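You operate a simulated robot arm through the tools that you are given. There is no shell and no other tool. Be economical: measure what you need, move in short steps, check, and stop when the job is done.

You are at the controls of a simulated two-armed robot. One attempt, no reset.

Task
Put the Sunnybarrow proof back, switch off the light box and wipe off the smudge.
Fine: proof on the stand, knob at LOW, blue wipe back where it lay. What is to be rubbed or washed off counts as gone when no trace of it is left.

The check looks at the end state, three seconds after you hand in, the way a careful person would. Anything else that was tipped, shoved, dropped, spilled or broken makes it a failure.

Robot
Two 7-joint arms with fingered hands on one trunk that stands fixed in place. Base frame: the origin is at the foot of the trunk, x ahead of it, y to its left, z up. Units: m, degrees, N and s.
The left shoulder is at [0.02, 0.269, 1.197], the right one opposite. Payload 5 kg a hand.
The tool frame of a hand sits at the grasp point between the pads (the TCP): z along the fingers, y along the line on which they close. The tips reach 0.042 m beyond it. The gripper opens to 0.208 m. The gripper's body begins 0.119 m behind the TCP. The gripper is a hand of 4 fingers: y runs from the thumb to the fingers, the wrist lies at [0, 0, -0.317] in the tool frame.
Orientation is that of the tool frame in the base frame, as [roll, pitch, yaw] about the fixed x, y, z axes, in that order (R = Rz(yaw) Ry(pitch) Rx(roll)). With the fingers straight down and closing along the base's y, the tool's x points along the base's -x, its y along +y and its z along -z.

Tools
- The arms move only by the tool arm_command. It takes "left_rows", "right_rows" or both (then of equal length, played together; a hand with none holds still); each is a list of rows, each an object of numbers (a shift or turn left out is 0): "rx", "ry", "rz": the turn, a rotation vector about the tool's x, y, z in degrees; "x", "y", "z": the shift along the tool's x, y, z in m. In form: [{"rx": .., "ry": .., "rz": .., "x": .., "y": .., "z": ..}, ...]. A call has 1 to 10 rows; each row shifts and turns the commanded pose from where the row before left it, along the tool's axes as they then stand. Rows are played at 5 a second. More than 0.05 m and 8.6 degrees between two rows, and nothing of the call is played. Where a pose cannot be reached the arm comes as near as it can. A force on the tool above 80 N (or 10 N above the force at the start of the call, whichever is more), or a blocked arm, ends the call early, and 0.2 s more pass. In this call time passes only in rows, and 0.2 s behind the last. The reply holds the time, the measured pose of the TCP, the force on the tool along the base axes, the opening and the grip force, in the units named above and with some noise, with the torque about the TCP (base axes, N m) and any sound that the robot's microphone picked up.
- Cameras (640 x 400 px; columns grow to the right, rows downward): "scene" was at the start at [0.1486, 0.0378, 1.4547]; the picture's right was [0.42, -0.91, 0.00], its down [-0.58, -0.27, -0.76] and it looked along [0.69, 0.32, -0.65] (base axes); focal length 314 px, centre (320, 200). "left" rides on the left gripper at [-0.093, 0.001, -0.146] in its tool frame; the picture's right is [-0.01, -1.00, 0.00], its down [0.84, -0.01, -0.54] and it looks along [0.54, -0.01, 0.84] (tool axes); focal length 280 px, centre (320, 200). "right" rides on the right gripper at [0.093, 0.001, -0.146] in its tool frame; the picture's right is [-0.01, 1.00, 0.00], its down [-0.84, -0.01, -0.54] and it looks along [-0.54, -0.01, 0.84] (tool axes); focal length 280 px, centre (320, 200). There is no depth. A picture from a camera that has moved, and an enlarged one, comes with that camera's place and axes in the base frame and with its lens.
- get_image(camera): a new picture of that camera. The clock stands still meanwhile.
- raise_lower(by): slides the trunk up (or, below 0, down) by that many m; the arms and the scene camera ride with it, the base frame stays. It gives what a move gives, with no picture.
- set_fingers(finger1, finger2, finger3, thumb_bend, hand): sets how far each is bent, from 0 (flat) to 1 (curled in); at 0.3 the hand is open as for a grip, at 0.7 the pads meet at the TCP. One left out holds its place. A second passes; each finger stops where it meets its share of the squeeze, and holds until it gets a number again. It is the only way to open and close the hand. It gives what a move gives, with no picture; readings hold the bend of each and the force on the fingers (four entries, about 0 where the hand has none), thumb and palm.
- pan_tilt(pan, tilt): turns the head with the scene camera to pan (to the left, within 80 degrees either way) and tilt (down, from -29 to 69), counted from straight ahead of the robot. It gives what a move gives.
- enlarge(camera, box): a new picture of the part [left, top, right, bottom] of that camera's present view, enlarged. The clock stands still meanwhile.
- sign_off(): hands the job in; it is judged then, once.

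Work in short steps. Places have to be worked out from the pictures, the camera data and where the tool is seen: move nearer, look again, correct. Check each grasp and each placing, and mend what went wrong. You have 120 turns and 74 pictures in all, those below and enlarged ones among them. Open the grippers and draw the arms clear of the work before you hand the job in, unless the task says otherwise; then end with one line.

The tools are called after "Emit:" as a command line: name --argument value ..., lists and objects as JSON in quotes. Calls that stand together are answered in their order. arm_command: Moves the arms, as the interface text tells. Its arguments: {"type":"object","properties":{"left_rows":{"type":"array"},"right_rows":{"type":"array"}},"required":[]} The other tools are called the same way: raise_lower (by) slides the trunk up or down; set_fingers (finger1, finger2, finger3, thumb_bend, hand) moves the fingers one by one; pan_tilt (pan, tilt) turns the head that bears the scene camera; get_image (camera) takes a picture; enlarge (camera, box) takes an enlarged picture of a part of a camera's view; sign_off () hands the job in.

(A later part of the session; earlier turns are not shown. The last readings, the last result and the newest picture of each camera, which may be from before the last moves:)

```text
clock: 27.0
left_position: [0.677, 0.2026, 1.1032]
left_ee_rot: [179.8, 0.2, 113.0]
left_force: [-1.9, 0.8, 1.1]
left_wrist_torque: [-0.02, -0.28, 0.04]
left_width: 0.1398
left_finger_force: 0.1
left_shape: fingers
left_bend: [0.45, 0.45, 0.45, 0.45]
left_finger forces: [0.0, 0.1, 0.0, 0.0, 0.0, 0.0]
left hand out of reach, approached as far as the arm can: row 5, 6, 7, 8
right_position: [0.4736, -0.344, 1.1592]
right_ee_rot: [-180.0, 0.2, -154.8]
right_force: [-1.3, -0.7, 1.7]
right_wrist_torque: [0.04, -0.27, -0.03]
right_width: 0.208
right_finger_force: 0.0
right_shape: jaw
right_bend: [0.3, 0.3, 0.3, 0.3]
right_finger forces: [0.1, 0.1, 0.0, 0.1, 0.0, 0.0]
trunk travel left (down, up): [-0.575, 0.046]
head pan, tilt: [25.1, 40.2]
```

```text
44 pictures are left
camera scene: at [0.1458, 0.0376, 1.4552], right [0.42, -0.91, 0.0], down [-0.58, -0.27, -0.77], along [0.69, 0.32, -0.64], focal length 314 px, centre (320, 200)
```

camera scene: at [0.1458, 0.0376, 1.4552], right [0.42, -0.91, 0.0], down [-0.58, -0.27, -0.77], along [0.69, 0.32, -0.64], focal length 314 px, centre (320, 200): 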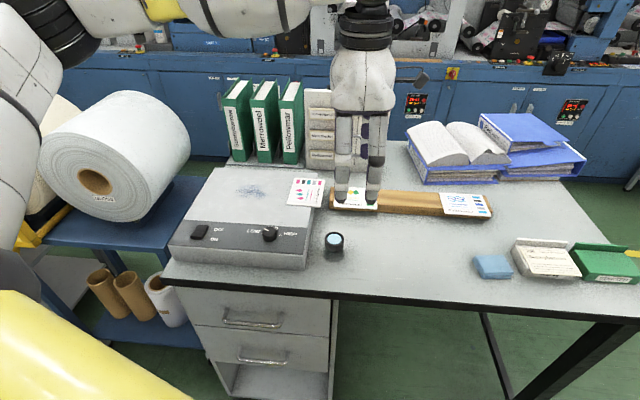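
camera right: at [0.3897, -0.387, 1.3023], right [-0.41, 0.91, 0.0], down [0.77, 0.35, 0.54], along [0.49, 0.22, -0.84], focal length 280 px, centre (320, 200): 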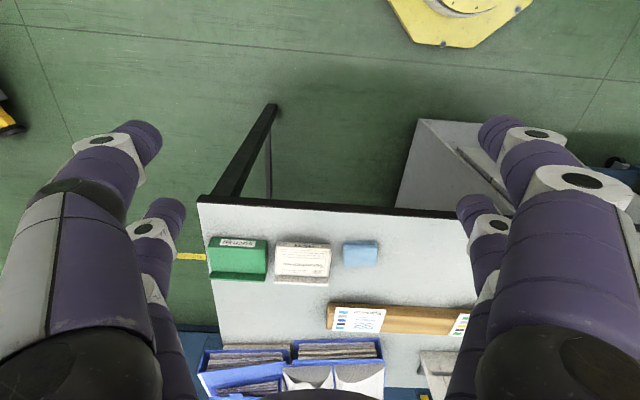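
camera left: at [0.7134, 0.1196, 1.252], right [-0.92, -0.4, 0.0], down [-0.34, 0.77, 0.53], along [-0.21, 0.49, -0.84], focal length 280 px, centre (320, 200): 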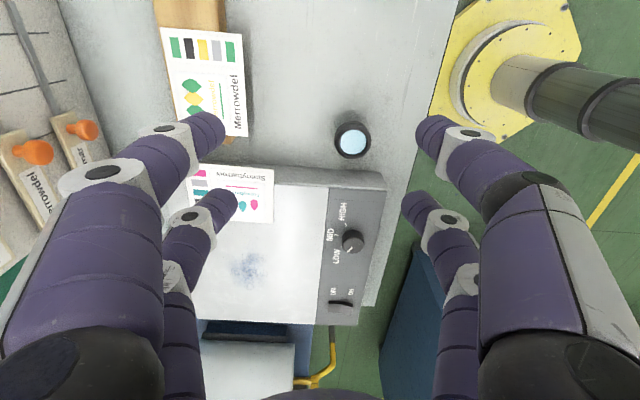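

At this yaw the arm runs out of reach at this height. I test whether it reaches farther lower down.

Emit:
arm_command --left_rows '[{"z": 0.04}, {"z": 0.04}, {"x": -0.03, "y": 0.015}, {"x": -0.03, "y": 0.015}, {"x": -0.03, "y": 0.015}]'

```text
clock: 28.2
left_position: [0.6978, 0.2142, 1.0242]
left_ee_rot: [180.0, 0.2, 113.0]
left_force: [0.1, -0.1, -0.3]
left_wrist_torque: [-0.01, -0.03, -0.01]
left_width: 0.1396
left_finger_force: 0.0
left_shape: fingers
left_bend: [0.45, 0.45, 0.45, 0.45]
left_finger forces: [0.0, 0.1, 0.0, 0.1, 0.1, 0.0]
left hand out of reach, approached as far as the arm can: row 3, 4, 5
right_position: [0.4747, -0.3459, 1.1577]
right_ee_rot: [-180.0, -0.1, -154.8]
right_force: [-0.8, 0.0, 0.4]
right_wrist_torque: [-0.01, -0.06, 0.01]
right_width: 0.2077
right_finger_force: 0.1
right_shape: jaw
right_bend: [0.3, 0.3, 0.3, 0.3]
right_finger forces: [0.0, 0.1, 0.0, 0.0, 0.0, 0.0]
trunk travel left (down, up): [-0.575, 0.046]
head pan, tilt: [25.1, 40.2]
```

Yaw 113° is limited there. I try the other way round: rotating through −160° toward −72°, which would allow gripping by the card's long ends.

Emit:
arm_command --left_rows '[{"rz": -8.5, "z": -0.03}, {"rz": -8.5, "z": -0.02}, {"rz": -8.5}, {"rz": -8.5}, {"rz": -8.5}, {"rz": -8.5}, {"rz": -8.5}, {"rz": -8.5}, {"rz": -8.5}, {"rz": -8.5}]'

Emit:
arm_command --left_rows '[{"rz": -8.5}, {"rz": -8.5}, {"rz": -8.5}, {"rz": -8.5}, {"rz": -8.5}, {"rz": -8.5}, {"rz": -8.5}, {"rz": -8.5}, {"rz": -8.5}, {"rz": -8.5}]'

```text
clock: 30.4
left_position: [0.6977, 0.216, 1.0761]
left_ee_rot: [-180.0, 0.0, -161.9]
left_force: [-0.1, 0.1, 0.0]
left_wrist_torque: [0.03, -0.04, -0.02]
left_width: 0.1397
left_finger_force: 0.1
left_shape: fingers
left_bend: [0.45, 0.45, 0.45, 0.45]
left_finger forces: [0.1, 0.0, 0.0, 0.1, 0.0, 0.0]
right_position: [0.4765, -0.3436, 1.157]
right_ee_rot: [180.0, -0.1, -155.0]
right_force: [-0.7, -0.2, 0.1]
right_wrist_torque: [-0.02, 0.0, -0.03]
right_width: 0.208
right_finger_force: 0.0
right_shape: jaw
right_bend: [0.3, 0.3, 0.3, 0.3]
right_finger forces: [0.0, 0.1, 0.0, 0.0, 0.1, 0.0]
trunk travel left (down, up): [-0.575, 0.046]
head pan, tilt: [25.1, 40.2]
```

```text
clock: 32.6
left_position: [0.6965, 0.2168, 1.0751]
left_ee_rot: [180.0, 0.1, -76.9]
left_force: [0.3, -0.3, -0.1]
left_wrist_torque: [-0.01, 0.0, 0.0]
left_width: 0.1397
left_finger_force: 0.1
left_shape: fingers
left_bend: [0.45, 0.45, 0.45, 0.45]
left_finger forces: [0.0, 0.0, 0.0, 0.0, 0.1, 0.0]
right_position: [0.4761, -0.3448, 1.1571]
right_ee_rot: [-180.0, 0.1, -154.9]
right_force: [0.3, -0.4, 0.3]
right_wrist_torque: [-0.01, 0.03, 0.03]
right_width: 0.2077
right_finger_force: 0.0
right_shape: jaw
right_bend: [0.3, 0.3, 0.3, 0.3]
right_finger forces: [0.1, 0.1, 0.1, 0.0, 0.0, 0.1]
trunk travel left (down, up): [-0.575, 0.046]
head pan, tilt: [25.1, 40.2]
```

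That way works. I move over the proof with yaw −71.5°.

Emit:
arm_command --left_rows '[{"rz": -5.4}, {"x": -0.0383, "y": -0.0253}, {"x": -0.0383, "y": -0.0253}, {"x": -0.0383, "y": -0.0253}]'

Emit:
get_image --camera "left"

Emit:
enlarge --camera "scene" --box '[200, 100, 440, 250]'

```text
clock: 33.6
left_position: [0.7335, 0.3506, 1.0753]
left_ee_rot: [180.0, 0.0, -71.6]
left_force: [0.1, 0.9, 0.4]
left_wrist_torque: [-0.12, -0.13, 0.03]
left_width: 0.1396
left_finger_force: 0.1
left_shape: fingers
left_bend: [0.45, 0.45, 0.45, 0.45]
left_finger forces: [0.0, 0.0, 0.0, 0.1, 0.0, 0.0]
right_position: [0.4748, -0.343, 1.1579]
right_ee_rot: [-180.0, 0.0, -154.8]
right_force: [-0.6, 1.1, -0.3]
right_wrist_torque: [-0.1, -0.1, 0.01]
right_width: 0.2078
right_finger_force: 0.1
right_shape: jaw
right_bend: [0.3, 0.3, 0.3, 0.3]
right_finger forces: [0.0, 0.1, 0.0, 0.0, 0.0, 0.0]
trunk travel left (down, up): [-0.575, 0.046]
head pan, tilt: [25.1, 40.2]
```

```text
43 pictures are left
camera left: at [0.7034, 0.4398, 1.2231], right [0.94, 0.33, 0.0], down [0.28, -0.79, 0.54], along [0.18, -0.51, -0.84], focal length 280 px, centre (320, 200)
```

left: 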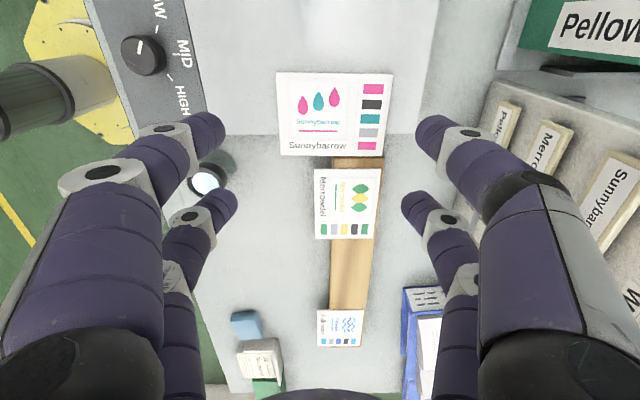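

```text
2.67 times, centred on (320, 175) of scene
camera zoom: at [0.148, 0.0389, 1.4548], right [0.42, -0.91, 0.0], down [-0.58, -0.27, -0.76], along [0.69, 0.32, -0.65], focal length 838 px, centre (320, 267)
```

zoom: 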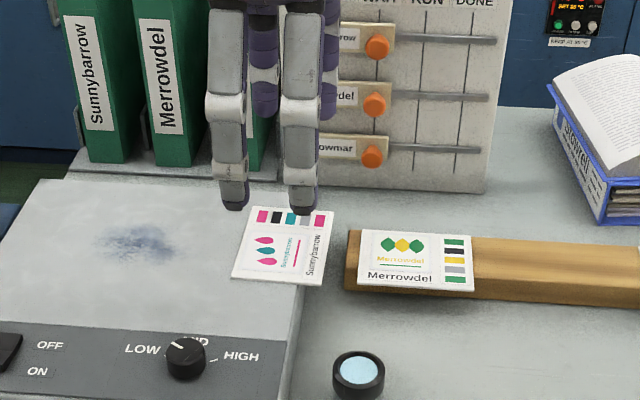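

The hand camera puts the card centre at tool (−0.012, −0.015), 0.115 m long. I shift there and descend to about 3 cm above it.

Emit:
arm_command --left_rows '[{"x": -0.012, "y": -0.014}, {"z": 0.04}, {"z": 0.035}]'

Emit:
get_image --camera "left"

Emit:
enlarge --camera "scene" --box '[240, 140, 400, 240]'

```text
clock: 34.4
left_position: [0.7433, 0.3636, 1.0005]
left_ee_rot: [180.0, 0.0, -71.7]
left_force: [-0.3, 0.9, -0.1]
left_wrist_torque: [-0.12, 0.0, 0.03]
left_width: 0.1394
left_finger_force: 0.0
left_shape: fingers
left_bend: [0.45, 0.45, 0.45, 0.45]
left_finger forces: [0.1, 0.1, 0.1, 0.0, 0.0, 0.0]
right_position: [0.4762, -0.3433, 1.1571]
right_ee_rot: [-179.9, 0.1, -154.7]
right_force: [-0.3, 0.8, -0.1]
right_wrist_torque: [-0.12, 0.01, 0.02]
right_width: 0.2078
right_finger_force: 0.0
right_shape: jaw
right_bend: [0.3, 0.3, 0.3, 0.3]
right_finger forces: [0.0, 0.0, 0.0, 0.1, 0.0, 0.1]
trunk travel left (down, up): [-0.575, 0.046]
head pan, tilt: [25.1, 40.2]
```

```text
41 pictures are left
camera left: at [0.7133, 0.4528, 1.1483], right [0.94, 0.33, 0.0], down [0.28, -0.8, 0.54], along [0.18, -0.51, -0.84], focal length 280 px, centre (320, 200)
```

left: 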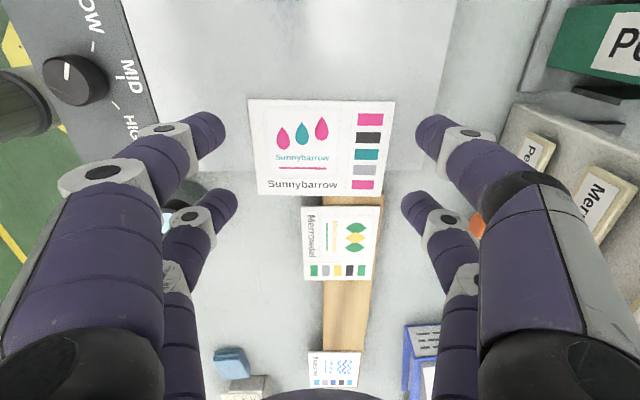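

```text
4.00 times, centred on (320, 190) of scene
camera zoom: at [0.1489, 0.0387, 1.4546], right [0.42, -0.91, 0.0], down [-0.58, -0.27, -0.76], along [0.69, 0.32, -0.65], focal length 1257 px, centre (320, 240)
```

zoom: 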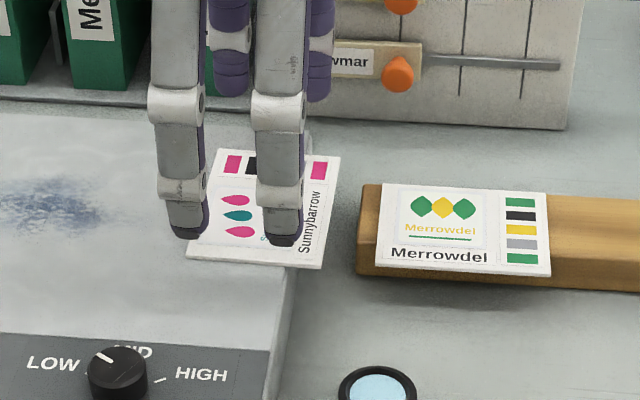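

Card and hand are well centred. I descend in small steps until the tips touch the glass.

Emit:
arm_command --left_rows '[{"z": 0.012}, {"z": 0.01}, {"z": 0.005}]'

Emit:
arm_command --left_rows '[{"z": 0.002}, {"z": 0.002}]'

Emit:
arm_command --left_rows '[{"z": 0.002}, {"z": 0.001}]'

```text
clock: 35.2
left_position: [0.7426, 0.3634, 0.9723]
left_ee_rot: [-180.0, 0.0, -71.7]
left_force: [-0.3, 0.7, -0.3]
left_wrist_torque: [-0.03, -0.01, -0.02]
left_width: 0.1393
left_finger_force: 0.0
left_shape: fingers
left_bend: [0.45, 0.45, 0.45, 0.45]
left_finger forces: [0.1, 0.0, 0.0, 0.1, 0.0, 0.1]
right_position: [0.4764, -0.3454, 1.1575]
right_ee_rot: [-180.0, 0.0, -154.9]
right_force: [0.0, 0.4, -0.2]
right_wrist_torque: [-0.03, 0.01, 0.04]
right_width: 0.208
right_finger_force: 0.0
right_shape: jaw
right_bend: [0.3, 0.3, 0.3, 0.3]
right_finger forces: [0.1, 0.1, 0.0, 0.0, 0.0, 0.0]
trunk travel left (down, up): [-0.575, 0.046]
head pan, tilt: [25.1, 40.2]
```

```text
clock: 35.8
left_position: [0.7417, 0.3645, 0.969]
left_ee_rot: [-179.9, 0.0, -71.6]
left_force: [0.1, -0.2, 0.0]
left_wrist_torque: [-0.01, 0.03, 0.02]
left_width: 0.1395
left_finger_force: 0.0
left_shape: fingers
left_bend: [0.45, 0.45, 0.45, 0.45]
left_finger forces: [0.1, 0.0, 0.0, 0.0, 0.0, 0.0]
right_position: [0.4748, -0.3459, 1.1571]
right_ee_rot: [179.9, 0.0, -154.9]
right_force: [0.1, -0.4, 0.0]
right_wrist_torque: [0.01, 0.02, -0.01]
right_width: 0.2078
right_finger_force: 0.1
right_shape: jaw
right_bend: [0.3, 0.3, 0.3, 0.3]
right_finger forces: [0.0, 0.1, 0.1, 0.0, 0.0, 0.0]
trunk travel left (down, up): [-0.575, 0.046]
head pan, tilt: [25.1, 40.2]
```

```text
clock: 36.4
left_position: [0.7429, 0.364, 0.9663]
left_ee_rot: [-180.0, 0.1, -71.5]
left_force: [-0.7, 0.4, 0.6]
left_wrist_torque: [-0.03, 0.03, 0.01]
left_width: 0.1395
left_finger_force: 0.0
left_shape: fingers
left_bend: [0.45, 0.45, 0.45, 0.45]
left_finger forces: [0.1, 0.0, 0.1, 0.0, 0.0, 0.0]
right_position: [0.4755, -0.345, 1.1572]
right_ee_rot: [180.0, 0.0, -154.9]
right_force: [-0.2, -0.3, 0.1]
right_wrist_torque: [0.0, -0.01, 0.0]
right_width: 0.2075
right_finger_force: 0.0
right_shape: jaw
right_bend: [0.3, 0.3, 0.3, 0.3]
right_finger forces: [0.0, 0.0, 0.1, 0.0, 0.1, 0.1]
trunk travel left (down, up): [-0.575, 0.046]
head pan, tilt: [25.1, 40.2]
```

Emit:
arm_command --left_rows '[{"z": 0.0015}, {"z": 0.001}]'

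Emit:
arm_command --left_rows '[{"z": 0.001}, {"z": 0.001}]'

```text
clock: 37.0
left_position: [0.7424, 0.3652, 0.9628]
left_ee_rot: [179.9, 0.1, -71.6]
left_force: [0.9, 0.5, 0.5]
left_wrist_torque: [-0.02, -0.01, -0.01]
left_width: 0.1396
left_finger_force: 0.0
left_shape: fingers
left_bend: [0.45, 0.45, 0.45, 0.45]
left_finger forces: [0.0, 0.0, 0.0, 0.0, 0.1, 0.0]
right_position: [0.4757, -0.3457, 1.157]
right_ee_rot: [-179.9, 0.0, -154.9]
right_force: [0.2, 0.0, 0.0]
right_wrist_torque: [0.02, 0.04, 0.01]
right_width: 0.2078
right_finger_force: 0.0
right_shape: jaw
right_bend: [0.3, 0.3, 0.3, 0.3]
right_finger forces: [0.0, 0.0, 0.0, 0.0, 0.1, 0.0]
trunk travel left (down, up): [-0.575, 0.046]
head pan, tilt: [25.1, 40.2]
```

```text
clock: 37.6
left_position: [0.7424, 0.3646, 0.9628]
left_ee_rot: [180.0, -0.1, -71.6]
left_force: [0.4, 0.5, 0.9]
left_wrist_torque: [-0.01, 0.01, -0.03]
left_width: 0.1395
left_finger_force: 0.1
left_shape: fingers
left_bend: [0.45, 0.45, 0.45, 0.45]
left_finger forces: [0.0, 0.0, 0.0, 0.0, 0.0, 0.0]
right_position: [0.4762, -0.3443, 1.1564]
right_ee_rot: [180.0, 0.1, -154.8]
right_force: [-0.1, 0.8, -0.9]
right_wrist_torque: [0.02, 0.01, 0.01]
right_width: 0.2078
right_finger_force: 0.0
right_shape: jaw
right_bend: [0.3, 0.3, 0.3, 0.3]
right_finger forces: [0.0, 0.1, 0.0, 0.1, 0.0, 0.0]
trunk travel left (down, up): [-0.575, 0.046]
head pan, tilt: [25.1, 40.2]
```

Emit:
arm_command --left_rows '[{"z": 0.001}, {"z": 0.001}]'

Emit:
arm_command --left_rows '[{"z": 0.001}, {"z": 0.001}]'

Emit:
get_image --camera "left"

```text
clock: 38.2
left_position: [0.7416, 0.3644, 0.9632]
left_ee_rot: [-179.9, -0.1, -71.6]
left_force: [1.5, 1.7, 12.9]
left_wrist_torque: [-0.2, 1.0, -0.14]
left_width: 0.1397
left_finger_force: 6.7
left_shape: fingers
left_bend: [0.45, 0.45, 0.45, 0.45]
left_finger forces: [7.2, 5.9, 0.1, 0.0, 0.0, 0.0]
right_position: [0.4762, -0.3446, 1.1581]
right_ee_rot: [-180.0, 0.0, -154.8]
right_force: [-0.5, -0.2, 0.0]
right_wrist_torque: [-0.01, 0.03, 0.02]
right_width: 0.2079
right_finger_force: 0.1
right_shape: jaw
right_bend: [0.3, 0.3, 0.3, 0.3]
right_finger forces: [0.0, 0.0, 0.0, 0.0, 0.0, 0.0]
trunk travel left (down, up): [-0.575, 0.046]
head pan, tilt: [25.1, 40.2]
```

```text
clock: 38.8
left_position: [0.743, 0.3643, 0.9609]
left_ee_rot: [-179.8, 0.0, -71.6]
left_force: [3.2, 4.5, 36.0]
left_wrist_torque: [-0.59, 2.67, -0.3]
left_width: 0.1398
left_finger_force: 18.4
left_shape: fingers
left_bend: [0.44, 0.45, 0.45, 0.45]
left_finger forces: [19.1, 16.4, 0.7, 0.1, 0.0, 0.1]
right_position: [0.4753, -0.345, 1.1575]
right_ee_rot: [-179.9, 0.0, -154.8]
right_force: [0.2, 0.3, -0.4]
right_wrist_torque: [0.01, 0.0, 0.01]
right_width: 0.2078
right_finger_force: 0.0
right_shape: jaw
right_bend: [0.3, 0.3, 0.3, 0.3]
right_finger forces: [0.0, 0.0, 0.0, 0.1, 0.1, 0.0]
trunk travel left (down, up): [-0.575, 0.046]
head pan, tilt: [25.1, 40.2]
```

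```text
39 pictures are left
camera left: at [0.7119, 0.4539, 1.1087], right [0.94, 0.33, 0.0], down [0.28, -0.8, 0.54], along [0.18, -0.51, -0.84], focal length 280 px, centre (320, 200)
```

left: 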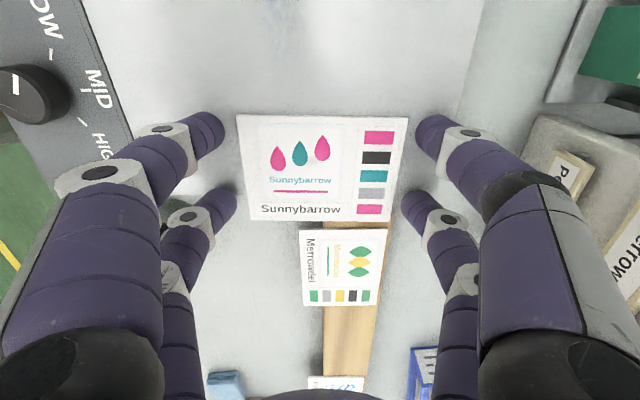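

The near tips touch (at about 0.9625) while the far ones do not quite. I back off a little and tilt the hand 1° so that all four sit evenly, then close.

Emit:
arm_command --left_rows '[{"z": -0.002}, {"rx": -1.0}, {"z": 0.0005}]'

Emit:
set_fingers --hand "left" --finger1 0.52 --finger2 0.52 --finger3 0.52 --thumb_bend 0.52

Emit:
get_image --camera "left"

```text
clock: 39.6
left_position: [0.7415, 0.3649, 0.9621]
left_ee_rot: [179.2, 0.0, -71.5]
left_force: [-3.5, 4.0, 36.0]
left_wrist_torque: [1.34, -2.74, 0.43]
left_width: 0.1414
left_finger_force: 18.6
left_shape: fingers
left_bend: [0.45, 0.45, 0.44, 0.45]
left_finger forces: [0.0, 0.0, 17.2, 0.1, 19.7, 0.0]
right_position: [0.4748, -0.3465, 1.1571]
right_ee_rot: [179.9, 0.1, -154.8]
right_force: [0.0, 0.2, 0.3]
right_wrist_torque: [0.0, -0.01, -0.01]
right_width: 0.2078
right_finger_force: 0.1
right_shape: jaw
right_bend: [0.3, 0.3, 0.3, 0.3]
right_finger forces: [0.1, 0.1, 0.0, 0.0, 0.0, 0.0]
trunk travel left (down, up): [-0.575, 0.046]
head pan, tilt: [25.1, 40.2]
```

```text
clock: 40.6
left_position: [0.7428, 0.3634, 0.962]
left_ee_rot: [179.3, 0.0, -71.6]
left_force: [13.5, 6.7, 44.7]
left_wrist_torque: [1.71, -3.96, 0.19]
left_width: 0.118
left_finger_force: 23.2
left_shape: fingers
left_bend: [0.52, 0.52, 0.45, 0.5]
left_finger forces: [0.5, 0.5, 20.0, 0.0, 24.7, 0.1]
right_position: [0.4736, -0.3458, 1.1582]
right_ee_rot: [-180.0, 0.1, -154.8]
right_force: [0.0, 0.9, -0.4]
right_wrist_torque: [-0.03, 0.01, -0.01]
right_width: 0.2078
right_finger_force: 0.1
right_shape: jaw
right_bend: [0.3, 0.3, 0.3, 0.3]
right_finger forces: [0.0, 0.0, 0.0, 0.0, 0.0, 0.1]
trunk travel left (down, up): [-0.575, 0.046]
head pan, tilt: [25.1, 40.2]
```

```text
38 pictures are left
camera left: at [0.7142, 0.4539, 1.1097], right [0.94, 0.33, -0.01], down [0.28, -0.79, 0.54], along [0.17, -0.51, -0.84], focal length 280 px, centre (320, 200)
```

left: 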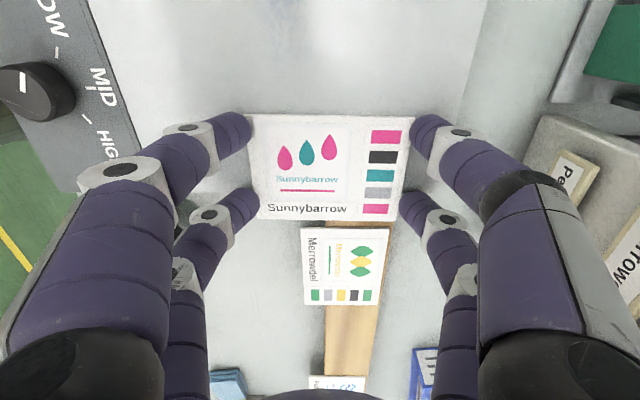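

The tilt was slightly too much: the far tips now press on the glass while the near ones touch the card. I halve the tilt, raise 0.7 mm and squeeze.

Emit:
arm_command --left_rows '[{"rx": 0.5, "z": -0.0007}, {"z": -0.0003}]'

Emit:
set_fingers --hand "left" --finger1 0.57 --finger2 0.57 --finger3 0.57 --thumb_bend 0.57

Emit:
get_image --camera "left"

```text
clock: 41.2
left_position: [0.7413, 0.3641, 0.9616]
left_ee_rot: [179.6, 0.1, -71.7]
left_force: [9.3, 3.5, 42.0]
left_wrist_torque: [0.67, -1.37, -0.02]
left_width: 0.1151
left_finger_force: 21.6
left_shape: fingers
left_bend: [0.52, 0.52, 0.46, 0.5]
left_finger forces: [8.4, 8.1, 12.8, 0.1, 14.2, 0.1]
right_position: [0.4752, -0.3467, 1.1589]
right_ee_rot: [180.0, 0.1, -154.9]
right_force: [0.4, -0.1, 0.3]
right_wrist_torque: [0.04, 0.01, -0.01]
right_width: 0.2079
right_finger_force: 0.1
right_shape: jaw
right_bend: [0.3, 0.3, 0.3, 0.3]
right_finger forces: [0.1, 0.0, 0.0, 0.0, 0.0, 0.0]
trunk travel left (down, up): [-0.575, 0.046]
head pan, tilt: [25.1, 40.2]
```

```text
clock: 42.2
left_position: [0.7422, 0.363, 0.9617]
left_ee_rot: [179.7, 0.0, -71.7]
left_force: [8.0, 1.3, 41.2]
left_wrist_torque: [0.23, -0.93, -0.34]
left_width: 0.1099
left_finger_force: 23.6
left_shape: fingers
left_bend: [0.52, 0.53, 0.48, 0.52]
left_finger forces: [9.7, 9.0, 12.2, 0.0, 16.2, 0.0]
right_position: [0.4741, -0.3458, 1.1584]
right_ee_rot: [-179.9, 0.1, -154.9]
right_force: [-0.8, 0.1, -0.2]
right_wrist_torque: [0.02, 0.02, 0.0]
right_width: 0.2079
right_finger_force: 0.1
right_shape: jaw
right_bend: [0.3, 0.3, 0.3, 0.3]
right_finger forces: [0.0, 0.1, 0.0, 0.1, 0.0, 0.0]
trunk travel left (down, up): [-0.575, 0.046]
head pan, tilt: [25.1, 40.2]
```

```text
37 pictures are left
camera left: at [0.7127, 0.4533, 1.1097], right [0.94, 0.33, -0.01], down [0.28, -0.79, 0.54], along [0.17, -0.51, -0.84], focal length 280 px, centre (320, 200)
```

left: 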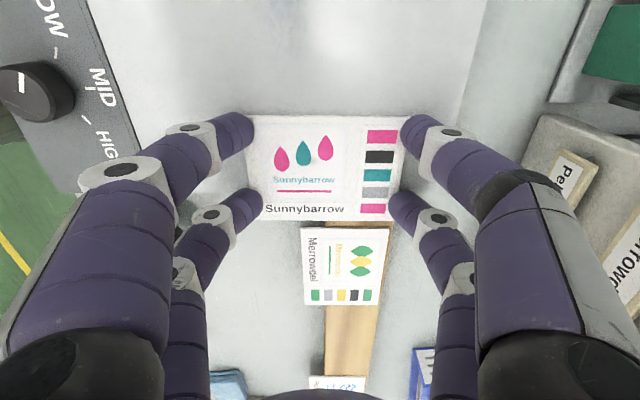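

The tips still press down at 41 N. I raise 1.5 mm to relieve that and squeeze again.

Emit:
arm_command --left_rows '[{"z": -0.0008}, {"z": -0.0007}]'

Emit:
set_fingers --hand "left" --finger1 0.6 --finger2 0.6 --finger3 0.6 --thumb_bend 0.6

Emit:
enlarge --camera "left" --box '[200, 80, 440, 230]'

Emit:
enlarge --camera "scene" --box '[240, 150, 400, 250]'

```text
clock: 42.8
left_position: [0.7429, 0.3639, 0.9614]
left_ee_rot: [179.6, 0.0, -71.6]
left_force: [10.3, 0.6, 36.4]
left_wrist_torque: [0.07, -0.67, -0.23]
left_width: 0.1079
left_finger_force: 20.5
left_shape: fingers
left_bend: [0.52, 0.53, 0.48, 0.52]
left_finger forces: [9.4, 8.9, 10.1, 0.1, 12.8, 0.0]
right_position: [0.4749, -0.3458, 1.1573]
right_ee_rot: [-180.0, 0.1, -154.8]
right_force: [0.1, -0.7, -0.4]
right_wrist_torque: [0.01, 0.02, 0.01]
right_width: 0.2077
right_finger_force: 0.1
right_shape: jaw
right_bend: [0.3, 0.3, 0.3, 0.3]
right_finger forces: [0.0, 0.0, 0.0, 0.0, 0.0, 0.1]
trunk travel left (down, up): [-0.575, 0.046]
head pan, tilt: [25.1, 40.2]
```

```text
clock: 43.8
left_position: [0.7425, 0.3635, 0.9633]
left_ee_rot: [179.6, -0.1, -71.7]
left_force: [3.7, -0.2, 37.0]
left_wrist_torque: [0.13, -0.98, 0.1]
left_width: 0.0949
left_finger_force: 38.9
left_shape: fingers
left_bend: [0.53, 0.54, 0.49, 0.57]
left_finger forces: [17.7, 15.4, 22.6, 0.0, 22.7, 0.1]
right_position: [0.4755, -0.3456, 1.159]
right_ee_rot: [179.9, 0.1, -154.9]
right_force: [-0.9, -0.3, -0.2]
right_wrist_torque: [-0.01, -0.04, 0.04]
right_width: 0.2078
right_finger_force: 0.0
right_shape: jaw
right_bend: [0.3, 0.3, 0.3, 0.3]
right_finger forces: [0.0, 0.0, 0.0, 0.1, 0.0, 0.0]
trunk travel left (down, up): [-0.575, 0.046]
head pan, tilt: [25.1, 40.2]
```

```text
2.67 times, centred on (320, 155) of left
camera zoom: at [0.7131, 0.4537, 1.1104], right [0.94, 0.33, -0.01], down [0.28, -0.79, 0.54], along [0.17, -0.51, -0.84], focal length 748 px, centre (320, 320)
```

zoom: 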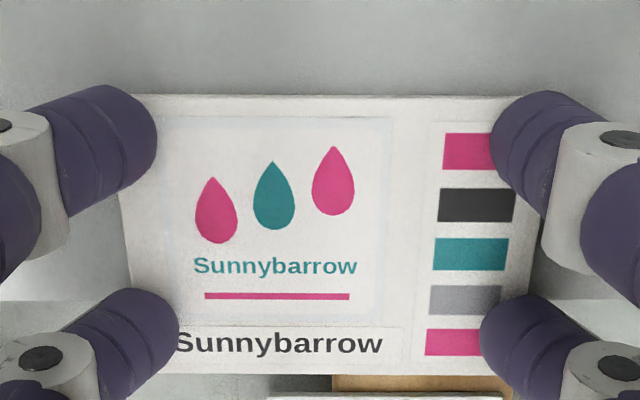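

```text
4.00 times, centred on (320, 200) of scene
camera zoom: at [0.1469, 0.0369, 1.455], right [0.42, -0.91, 0.0], down [-0.58, -0.27, -0.76], along [0.69, 0.32, -0.64], focal length 1257 px, centre (320, 200)
```

zoom: 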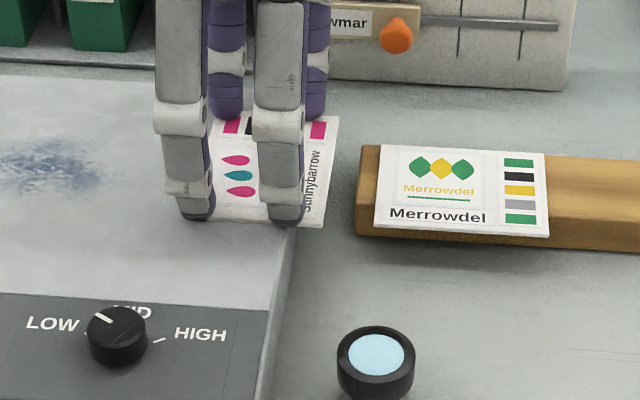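

The rounded tips have climbed onto the card (the width is below the card's), so a thin edge grip against the glass will not hold. Instead I use the present contact to drag the card about 12 mm farther over the box's edge. Then one pair of fingers can go below it beside the box and grip its ends with the flat pads.

Emit:
arm_command --left_rows '[{"x": 0.004}, {"x": 0.004}, {"x": 0.004}]'

Emit:
enlarge --camera "scene" --box '[240, 150, 400, 250]'

```text
clock: 44.6
left_position: [0.7456, 0.3515, 0.9636]
left_ee_rot: [179.7, 0.0, -71.6]
left_force: [-2.0, 10.9, 34.6]
left_wrist_torque: [0.76, -0.27, 0.19]
left_width: 0.0951
left_finger_force: 36.1
left_shape: fingers
left_bend: [0.53, 0.54, 0.5, 0.57]
left_finger forces: [16.7, 15.1, 17.2, 0.0, 22.1, 0.0]
right_position: [0.4743, -0.3455, 1.1587]
right_ee_rot: [-180.0, 0.2, -154.8]
right_force: [-0.2, 0.0, 0.7]
right_wrist_torque: [0.04, 0.0, 0.01]
right_width: 0.2078
right_finger_force: 0.1
right_shape: jaw
right_bend: [0.3, 0.3, 0.3, 0.3]
right_finger forces: [0.0, 0.1, 0.0, 0.0, 0.0, 0.1]
trunk travel left (down, up): [-0.575, 0.046]
head pan, tilt: [25.1, 40.2]
```

```text
4.00 times, centred on (320, 200) of scene
camera zoom: at [0.1467, 0.0375, 1.455], right [0.42, -0.91, 0.0], down [-0.58, -0.27, -0.76], along [0.69, 0.32, -0.64], focal length 1257 px, centre (320, 200)
```

zoom: 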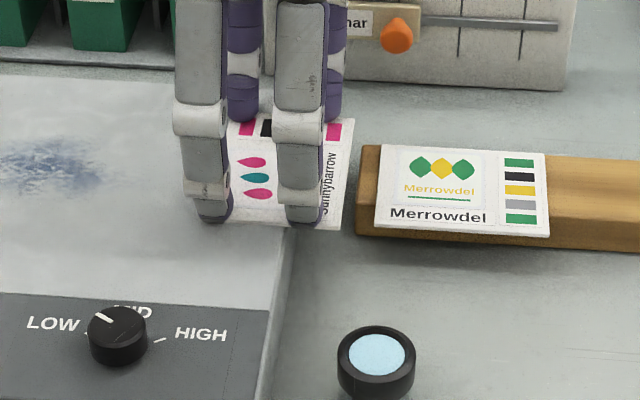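

The card moved along. I lift off, curl the thumb away, flatten finger 1 and open fingers 2 and 3.

Emit:
arm_command --left_rows '[{"z": -0.005}, {"z": -0.02}, {"z": -0.035}]'

Emit:
set_fingers --hand "left" --finger1 0.0 --finger2 0.43 --finger3 0.43 --thumb_bend 1.0

Emit:
get_image --camera "left"

Emit:
enlarge --camera "scene" --box '[200, 100, 440, 250]'

```text
clock: 45.4
left_position: [0.7475, 0.3528, 1.0217]
left_ee_rot: [179.5, 0.1, -71.7]
left_force: [0.3, 0.4, -0.4]
left_wrist_torque: [0.04, -0.07, 0.02]
left_width: 0.095
left_finger_force: 21.5
left_shape: fingers
left_bend: [0.53, 0.53, 0.51, 0.57]
left_finger forces: [10.6, 10.4, 7.0, 0.0, 14.6, 0.0]
right_position: [0.4762, -0.3452, 1.1572]
right_ee_rot: [180.0, 0.0, -154.9]
right_force: [-0.2, -0.2, -0.1]
right_wrist_torque: [0.02, -0.1, 0.03]
right_width: 0.2077
right_finger_force: 0.1
right_shape: jaw
right_bend: [0.3, 0.3, 0.3, 0.3]
right_finger forces: [0.1, 0.0, 0.1, 0.1, 0.0, 0.0]
trunk travel left (down, up): [-0.575, 0.046]
head pan, tilt: [25.1, 40.2]
```

```text
clock: 46.4
left_position: [0.7481, 0.3531, 1.0227]
left_ee_rot: [179.5, 0.0, -71.6]
left_force: [1.0, 0.0, 0.6]
left_wrist_torque: [-0.01, 0.0, -0.03]
left_width: 0.1067
left_finger_force: 0.0
left_shape: fingers
left_bend: [0.0, 0.43, 0.43, 1.0]
left_finger forces: [0.0, 0.0, 0.1, 0.0, 0.1, 0.0]
right_position: [0.476, -0.345, 1.1571]
right_ee_rot: [-180.0, 0.0, -154.9]
right_force: [0.1, -0.6, 1.1]
right_wrist_torque: [0.0, 0.02, 0.03]
right_width: 0.2081
right_finger_force: 0.0
right_shape: jaw
right_bend: [0.3, 0.3, 0.3, 0.3]
right_finger forces: [0.0, 0.0, 0.0, 0.1, 0.0, 0.1]
trunk travel left (down, up): [-0.575, 0.046]
head pan, tilt: [25.1, 40.2]
```

```text
33 pictures are left
camera left: at [0.7191, 0.4429, 1.1693], right [0.94, 0.33, -0.01], down [0.28, -0.79, 0.54], along [0.17, -0.51, -0.84], focal length 280 px, centre (320, 200)
```

left: 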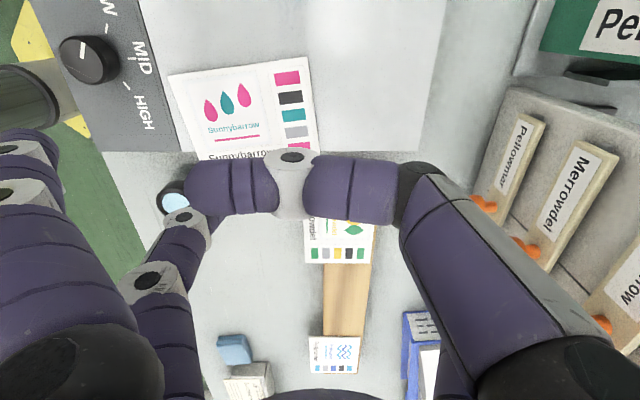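

```text
2.67 times, centred on (320, 175) of scene
camera zoom: at [0.1488, 0.0379, 1.4547], right [0.42, -0.91, 0.0], down [-0.58, -0.27, -0.76], along [0.69, 0.32, -0.65], focal length 838 px, centre (320, 267)
```

zoom: 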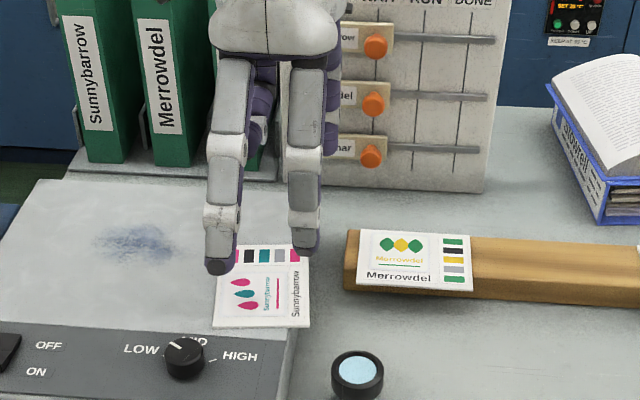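

The readings show the edge grip had in fact held: the card was lifted, and opening let it drop back onto the box, where it lies fairly flat, nearer to me. So I repeat the four-finger edge grip. Card centre is at tool (−0.024, 0.060), turned about 6°.

Emit:
set_fingers --hand "left" --finger1 0.45 --finger2 0.45 --finger3 0.45 --thumb_bend 0.45

Emit:
arm_command --left_rows '[{"x": -0.012, "y": 0.03}, {"x": -0.012, "y": 0.03}, {"rz": -6}]'

Emit:
get_image --camera "left"

```text
clock: 47.4
left_position: [0.7479, 0.3531, 1.0213]
left_ee_rot: [179.4, -0.1, -71.6]
left_force: [0.0, 0.4, -0.3]
left_wrist_torque: [-0.03, -0.01, 0.0]
left_width: 0.1403
left_finger_force: 0.1
left_shape: fingers
left_bend: [0.45, 0.45, 0.45, 0.45]
left_finger forces: [0.0, 0.1, 0.0, 0.0, 0.0, 0.0]
right_position: [0.4766, -0.3438, 1.157]
right_ee_rot: [-179.9, 0.0, -155.0]
right_force: [0.1, 0.3, -0.3]
right_wrist_torque: [-0.02, 0.0, 0.01]
right_width: 0.2082
right_finger_force: 0.2
right_shape: jaw
right_bend: [0.3, 0.3, 0.3, 0.3]
right_finger forces: [0.1, 0.1, 0.0, 0.0, 0.0, 0.0]
trunk travel left (down, up): [-0.575, 0.046]
head pan, tilt: [25.1, 40.2]
```

```text
clock: 48.2
left_position: [0.6837, 0.3559, 1.0218]
left_ee_rot: [179.5, -0.1, -65.6]
left_force: [-0.3, -0.8, 0.4]
left_wrist_torque: [-0.01, -0.02, 0.0]
left_width: 0.1399
left_finger_force: 0.0
left_shape: fingers
left_bend: [0.45, 0.45, 0.45, 0.45]
left_finger forces: [0.1, 0.0, 0.0, 0.0, 0.1, 0.1]
right_position: [0.4757, -0.3447, 1.1576]
right_ee_rot: [-180.0, 0.0, -154.9]
right_force: [0.4, -0.5, 0.5]
right_wrist_torque: [0.02, 0.01, 0.03]
right_width: 0.2079
right_finger_force: 0.1
right_shape: jaw
right_bend: [0.3, 0.3, 0.3, 0.3]
right_finger forces: [0.0, 0.0, 0.1, 0.0, 0.0, 0.0]
trunk travel left (down, up): [-0.575, 0.046]
head pan, tilt: [25.1, 40.2]
```

```text
31 pictures are left
camera left: at [0.6457, 0.4431, 1.17], right [0.9, 0.43, -0.01], down [0.36, -0.76, 0.54], along [0.22, -0.49, -0.84], focal length 280 px, centre (320, 200)
```

left: 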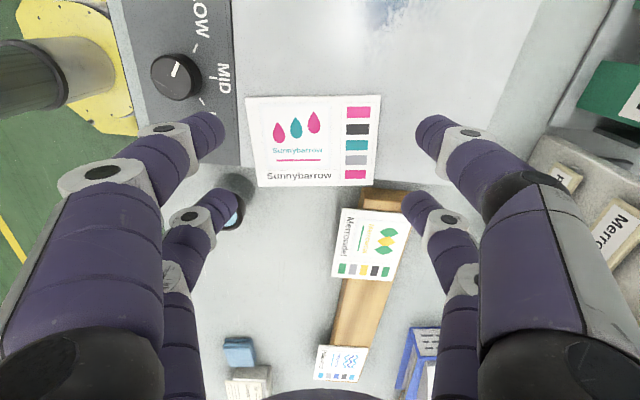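

Well aligned. I make small corrections (turn −1.4°, +4 mm in y, +6 mm in x to keep clear of the knob) and descend.

Emit:
arm_command --left_rows '[{"rz": -1.4, "x": 0.006, "y": 0.004}, {"z": 0.025}, {"z": 0.02}, {"z": 0.01}]'

Emit:
arm_command --left_rows '[{"z": 0.0015}, {"z": 0.0015}]'

Emit:
arm_command --left_rows '[{"z": 0.001}, {"z": 0.001}]'

```text
clock: 49.2
left_position: [0.6829, 0.3505, 0.9676]
left_ee_rot: [179.5, 0.1, -64.2]
left_force: [0.1, 0.1, 0.5]
left_wrist_torque: [0.0, 0.02, -0.05]
left_width: 0.14
left_finger_force: 0.1
left_shape: fingers
left_bend: [0.45, 0.45, 0.45, 0.45]
left_finger forces: [0.0, 0.0, 0.0, 0.0, 0.0, 0.0]
right_position: [0.4769, -0.3436, 1.1578]
right_ee_rot: [-180.0, 0.1, -154.8]
right_force: [0.6, -0.6, -0.5]
right_wrist_torque: [-0.03, 0.03, 0.03]
right_width: 0.2081
right_finger_force: 0.1
right_shape: jaw
right_bend: [0.3, 0.3, 0.3, 0.3]
right_finger forces: [0.1, 0.0, 0.0, 0.1, 0.1, 0.1]
trunk travel left (down, up): [-0.575, 0.046]
head pan, tilt: [25.1, 40.2]
```

```text
clock: 49.8
left_position: [0.6803, 0.3499, 0.9638]
left_ee_rot: [179.6, 0.0, -64.2]
left_force: [0.0, -0.2, -0.5]
left_wrist_torque: [0.04, 0.01, -0.03]
left_width: 0.14
left_finger_force: 0.1
left_shape: fingers
left_bend: [0.45, 0.45, 0.45, 0.45]
left_finger forces: [0.0, 0.0, 0.0, 0.0, 0.0, 0.0]
right_position: [0.4755, -0.345, 1.1564]
right_ee_rot: [-179.9, 0.0, -154.9]
right_force: [-0.3, -0.6, -0.1]
right_wrist_torque: [0.03, -0.02, 0.0]
right_width: 0.2079
right_finger_force: 0.1
right_shape: jaw
right_bend: [0.3, 0.3, 0.3, 0.3]
right_finger forces: [0.0, 0.0, 0.0, 0.0, 0.1, 0.1]
trunk travel left (down, up): [-0.575, 0.046]
head pan, tilt: [25.1, 40.2]
```

```text
clock: 50.4
left_position: [0.6808, 0.3503, 0.9624]
left_ee_rot: [179.6, 0.1, -64.3]
left_force: [-0.6, -0.3, 0.0]
left_wrist_torque: [0.01, 0.02, 0.01]
left_width: 0.1401
left_finger_force: 0.0
left_shape: fingers
left_bend: [0.45, 0.45, 0.45, 0.45]
left_finger forces: [0.0, 0.1, 0.0, 0.0, 0.1, 0.0]
right_position: [0.4753, -0.3447, 1.1571]
right_ee_rot: [-180.0, 0.0, -154.9]
right_force: [-0.1, -0.2, 0.1]
right_wrist_torque: [0.0, 0.03, -0.01]
right_width: 0.2077
right_finger_force: 0.1
right_shape: jaw
right_bend: [0.3, 0.3, 0.3, 0.3]
right_finger forces: [0.0, 0.1, 0.0, 0.0, 0.0, 0.1]
trunk travel left (down, up): [-0.575, 0.046]
head pan, tilt: [25.1, 40.2]
```

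Emit:
arm_command --left_rows '[{"z": 0.001}, {"z": 0.001}]'

Emit:
arm_command --left_rows '[{"z": 0.0007}, {"z": 0.0003}]'

```text
clock: 51.0
left_position: [0.6805, 0.3505, 0.9625]
left_ee_rot: [179.7, 0.0, -64.2]
left_force: [-1.7, 1.8, 12.1]
left_wrist_torque: [0.44, -0.89, 0.21]
left_width: 0.1396
left_finger_force: 6.8
left_shape: fingers
left_bend: [0.45, 0.45, 0.45, 0.45]
left_finger forces: [0.0, 0.0, 8.6, 0.0, 4.2, 0.1]
right_position: [0.4755, -0.3452, 1.1571]
right_ee_rot: [-179.9, 0.0, -154.8]
right_force: [0.1, 0.0, 0.2]
right_wrist_torque: [-0.02, -0.03, 0.01]
right_width: 0.2078
right_finger_force: 0.0
right_shape: jaw
right_bend: [0.3, 0.3, 0.3, 0.3]
right_finger forces: [0.0, 0.0, 0.0, 0.0, 0.0, 0.1]
trunk travel left (down, up): [-0.575, 0.046]
head pan, tilt: [25.1, 40.2]
```

```text
clock: 51.6
left_position: [0.68, 0.3504, 0.9614]
left_ee_rot: [179.7, -0.1, -64.2]
left_force: [-3.3, 3.8, 24.1]
left_wrist_torque: [1.0, -1.77, 0.36]
left_width: 0.1408
left_finger_force: 12.6
left_shape: fingers
left_bend: [0.45, 0.45, 0.44, 0.45]
left_finger forces: [0.0, 0.1, 13.7, 0.1, 10.9, 0.1]
right_position: [0.4739, -0.3458, 1.1564]
right_ee_rot: [180.0, 0.0, -154.7]
right_force: [-0.6, -1.2, 0.2]
right_wrist_torque: [0.04, -0.02, 0.0]
right_width: 0.2078
right_finger_force: 0.0
right_shape: jaw
right_bend: [0.3, 0.3, 0.3, 0.3]
right_finger forces: [0.0, 0.0, 0.0, 0.0, 0.1, 0.0]
trunk travel left (down, up): [-0.575, 0.046]
head pan, tilt: [25.1, 40.2]
```

The far tips touch now. I tilt back a quarter degree and close all four.

Emit:
arm_command --left_rows '[{"rx": 0.3}]'

Emit:
set_fingers --hand "left" --finger1 0.6 --finger2 0.6 --finger3 0.6 --thumb_bend 0.6

Emit:
enlarge --camera "left" --box '[200, 80, 440, 230]'

```text
clock: 52.0
left_position: [0.6798, 0.3504, 0.9608]
left_ee_rot: [179.9, 0.0, -64.1]
left_force: [-0.9, 5.2, 31.4]
left_wrist_torque: [0.13, 0.36, 0.08]
left_width: 0.1412
left_finger_force: 15.2
left_shape: fingers
left_bend: [0.45, 0.45, 0.44, 0.45]
left_finger forces: [9.0, 8.9, 7.9, 0.0, 5.8, 0.1]
right_position: [0.474, -0.3457, 1.1585]
right_ee_rot: [-180.0, 0.0, -154.8]
right_force: [-0.2, 1.4, 0.2]
right_wrist_torque: [-0.01, -0.02, -0.03]
right_width: 0.2077
right_finger_force: 0.1
right_shape: jaw
right_bend: [0.3, 0.3, 0.3, 0.3]
right_finger forces: [0.0, 0.0, 0.0, 0.0, 0.1, 0.0]
trunk travel left (down, up): [-0.575, 0.046]
head pan, tilt: [25.1, 40.2]
```

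```text
clock: 53.0
left_position: [0.6803, 0.3483, 0.9628]
left_ee_rot: [-179.9, 0.0, -64.3]
left_force: [6.0, -2.5, 55.9]
left_wrist_torque: [-0.39, -0.28, 0.06]
left_width: 0.0956
left_finger_force: 52.0
left_shape: fingers
left_bend: [0.5, 0.51, 0.52, 0.57]
left_finger forces: [25.8, 27.4, 30.1, 0.0, 20.3, 0.1]
right_position: [0.4729, -0.3459, 1.1574]
right_ee_rot: [179.9, 0.1, -154.9]
right_force: [0.5, 0.1, 0.6]
right_wrist_torque: [0.0, 0.01, 0.03]
right_width: 0.2079
right_finger_force: 0.1
right_shape: jaw
right_bend: [0.3, 0.3, 0.3, 0.3]
right_finger forces: [0.0, 0.0, 0.0, 0.0, 0.0, 0.0]
trunk travel left (down, up): [-0.575, 0.046]
head pan, tilt: [25.1, 40.2]
```

```text
2.67 times, centred on (320, 155) of left
camera zoom: at [0.6385, 0.433, 1.1102], right [0.89, 0.45, 0.0], down [0.38, -0.75, 0.54], along [0.24, -0.48, -0.84], focal length 748 px, centre (320, 320)
```

zoom: 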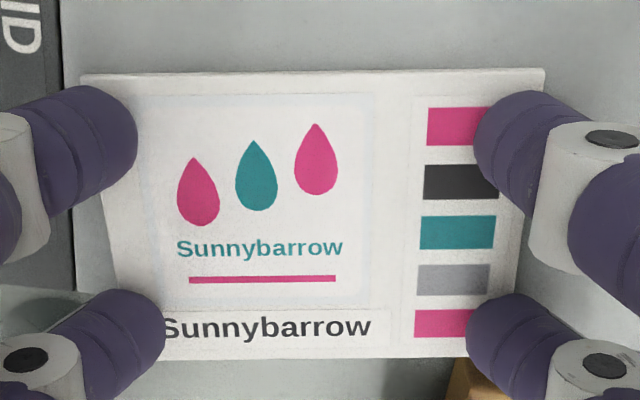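

It looks the same as the grip that held before. I lift slowly by 2 cm and check.

Emit:
arm_command --left_rows '[{"z": -0.003}, {"z": -0.005}, {"z": -0.006}, {"z": -0.006}]'

Emit:
enlarge --camera "scene" --box '[220, 140, 380, 240]'

```text
clock: 54.0
left_position: [0.6797, 0.3494, 0.9786]
left_ee_rot: [179.7, 0.2, -64.2]
left_force: [-0.3, 0.7, -0.7]
left_wrist_torque: [-0.04, 0.02, 0.01]
left_width: 0.0953
left_finger_force: 19.7
left_shape: fingers
left_bend: [0.51, 0.51, 0.53, 0.57]
left_finger forces: [8.7, 9.2, 9.8, 0.0, 10.7, 0.0]
right_position: [0.4764, -0.3448, 1.1578]
right_ee_rot: [180.0, 0.0, -154.8]
right_force: [-0.5, -0.1, -0.6]
right_wrist_torque: [-0.01, -0.02, 0.0]
right_width: 0.208
right_finger_force: 0.0
right_shape: jaw
right_bend: [0.3, 0.3, 0.3, 0.3]
right_finger forces: [0.0, 0.1, 0.0, 0.0, 0.0, 0.0]
trunk travel left (down, up): [-0.575, 0.046]
head pan, tilt: [25.1, 40.2]
```

```text
4.00 times, centred on (300, 190) of scene
camera zoom: at [0.1488, 0.0381, 1.4546], right [0.42, -0.91, 0.0], down [-0.58, -0.27, -0.76], along [0.69, 0.32, -0.65], focal length 1257 px, centre (400, 240)
```

zoom: 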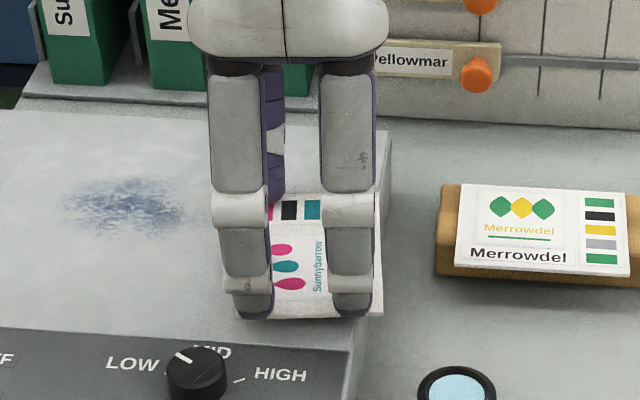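

The card is held by all four fingers. The gap in the stand is centred at about (0.857, 0.104), stand yaw about 18.4°, so the final tool yaw is −161.6°. I lift and rotate.

Emit:
arm_command --left_rows '[{"z": -0.03}, {"z": -0.03}, {"z": -0.03}, {"rz": 8}, {"rz": 8}, {"rz": 8}, {"rz": 8}, {"rz": 8}, {"rz": 8}, {"rz": 8}]'

Emit:
arm_command --left_rows '[{"rz": 8}, {"rz": 8}, {"rz": 8}, {"rz": 8}, {"rz": 8.5}]'

```text
clock: 56.2
left_position: [0.6813, 0.3507, 1.0694]
left_ee_rot: [179.8, -0.1, -120.3]
left_force: [0.4, 0.2, -0.8]
left_wrist_torque: [-0.03, 0.0, 0.01]
left_width: 0.0955
left_finger_force: 18.6
left_shape: fingers
left_bend: [0.51, 0.51, 0.53, 0.57]
left_finger forces: [8.6, 9.0, 9.0, 0.1, 10.8, 0.1]
right_position: [0.4753, -0.3444, 1.1571]
right_ee_rot: [-180.0, 0.1, -155.0]
right_force: [-0.3, -1.2, -0.8]
right_wrist_torque: [0.0, -0.02, -0.01]
right_width: 0.2081
right_finger_force: 0.1
right_shape: jaw
right_bend: [0.3, 0.3, 0.3, 0.3]
right_finger forces: [0.0, 0.0, 0.1, 0.0, 0.0, 0.0]
trunk travel left (down, up): [-0.575, 0.046]
head pan, tilt: [25.1, 40.2]
```

```text
clock: 57.4
left_position: [0.6801, 0.3494, 1.0699]
left_ee_rot: [-180.0, -0.2, -160.9]
left_force: [0.3, 0.2, -0.6]
left_wrist_torque: [0.01, 0.02, 0.01]
left_width: 0.0954
left_finger_force: 17.7
left_shape: fingers
left_bend: [0.51, 0.51, 0.53, 0.57]
left_finger forces: [8.6, 9.0, 8.5, 0.1, 10.6, 0.1]
right_position: [0.4761, -0.3442, 1.1571]
right_ee_rot: [-180.0, 0.0, -154.8]
right_force: [0.2, -0.2, -0.8]
right_wrist_torque: [0.0, -0.05, -0.01]
right_width: 0.2079
right_finger_force: 0.0
right_shape: jaw
right_bend: [0.3, 0.3, 0.3, 0.3]
right_finger forces: [0.0, 0.0, 0.0, 0.0, 0.0, 0.0]
trunk travel left (down, up): [-0.575, 0.046]
head pan, tilt: [25.1, 40.2]
```

Now I carry it over to above the gap.

Emit:
arm_command --left_rows '[{"x": -0.0125, "y": -0.0414}, {"x": -0.0125, "y": -0.0414}, {"x": -0.0125, "y": -0.0414}, {"x": -0.0125, "y": -0.0414}, {"x": -0.0125, "y": -0.0414}, {"x": -0.0125, "y": -0.0414}, {"x": -0.0125, "y": -0.0414}]'

Emit:
get_image --camera "left"

Emit:
enlarge --camera "scene" --box '[300, 110, 540, 260]'

```text
clock: 59.0
left_position: [0.7496, 0.2549, 1.0659]
left_ee_rot: [-180.0, -0.1, -160.8]
left_force: [1.5, 1.1, -1.1]
left_wrist_torque: [-0.02, 0.13, -0.04]
left_width: 0.0952
left_finger_force: 17.9
left_shape: fingers
left_bend: [0.51, 0.51, 0.53, 0.57]
left_finger forces: [8.2, 8.8, 8.4, 0.0, 10.3, 0.0]
left hand out of reach, approached as far as the arm can: row 3, 4, 5, 6, 7
right_position: [0.477, -0.3456, 1.1574]
right_ee_rot: [179.9, -0.2, -154.9]
right_force: [-0.2, 0.8, -0.6]
right_wrist_torque: [-0.01, 0.12, -0.01]
right_width: 0.2082
right_finger_force: 0.0
right_shape: jaw
right_bend: [0.3, 0.3, 0.3, 0.3]
right_finger forces: [0.0, 0.1, 0.0, 0.0, 0.1, 0.0]
trunk travel left (down, up): [-0.575, 0.046]
head pan, tilt: [25.1, 40.2]
```

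```text
28 pictures are left
camera left: at [0.8387, 0.2889, 1.2144], right [0.34, -0.94, 0.0], down [-0.79, -0.29, 0.54], along [-0.51, -0.19, -0.84], focal length 280 px, centre (320, 200)
```

left: 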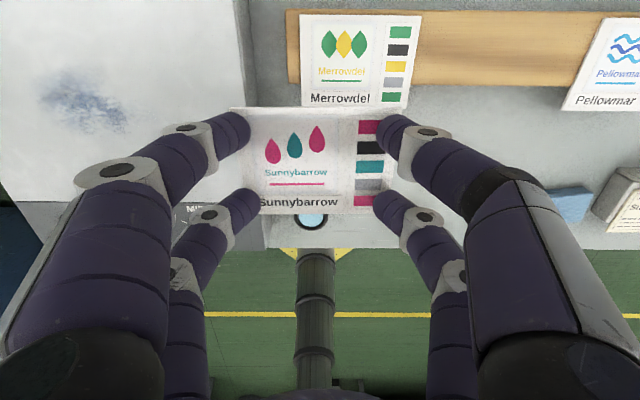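

```text
2.67 times, centred on (420, 185) of scene
camera zoom: at [0.1498, 0.0378, 1.4545], right [0.42, -0.91, 0.0], down [-0.59, -0.27, -0.76], along [0.69, 0.32, -0.65], focal length 838 px, centre (53, 240)
```

zoom: 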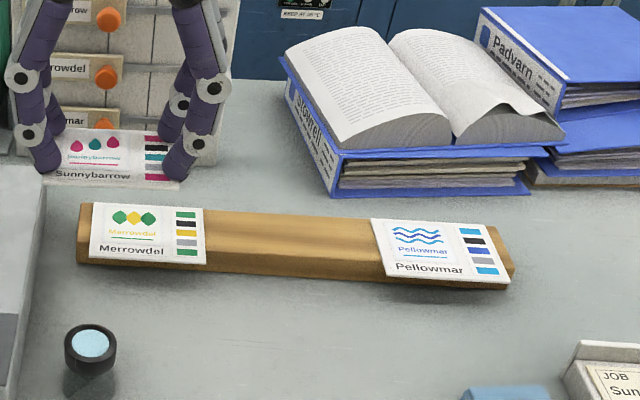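

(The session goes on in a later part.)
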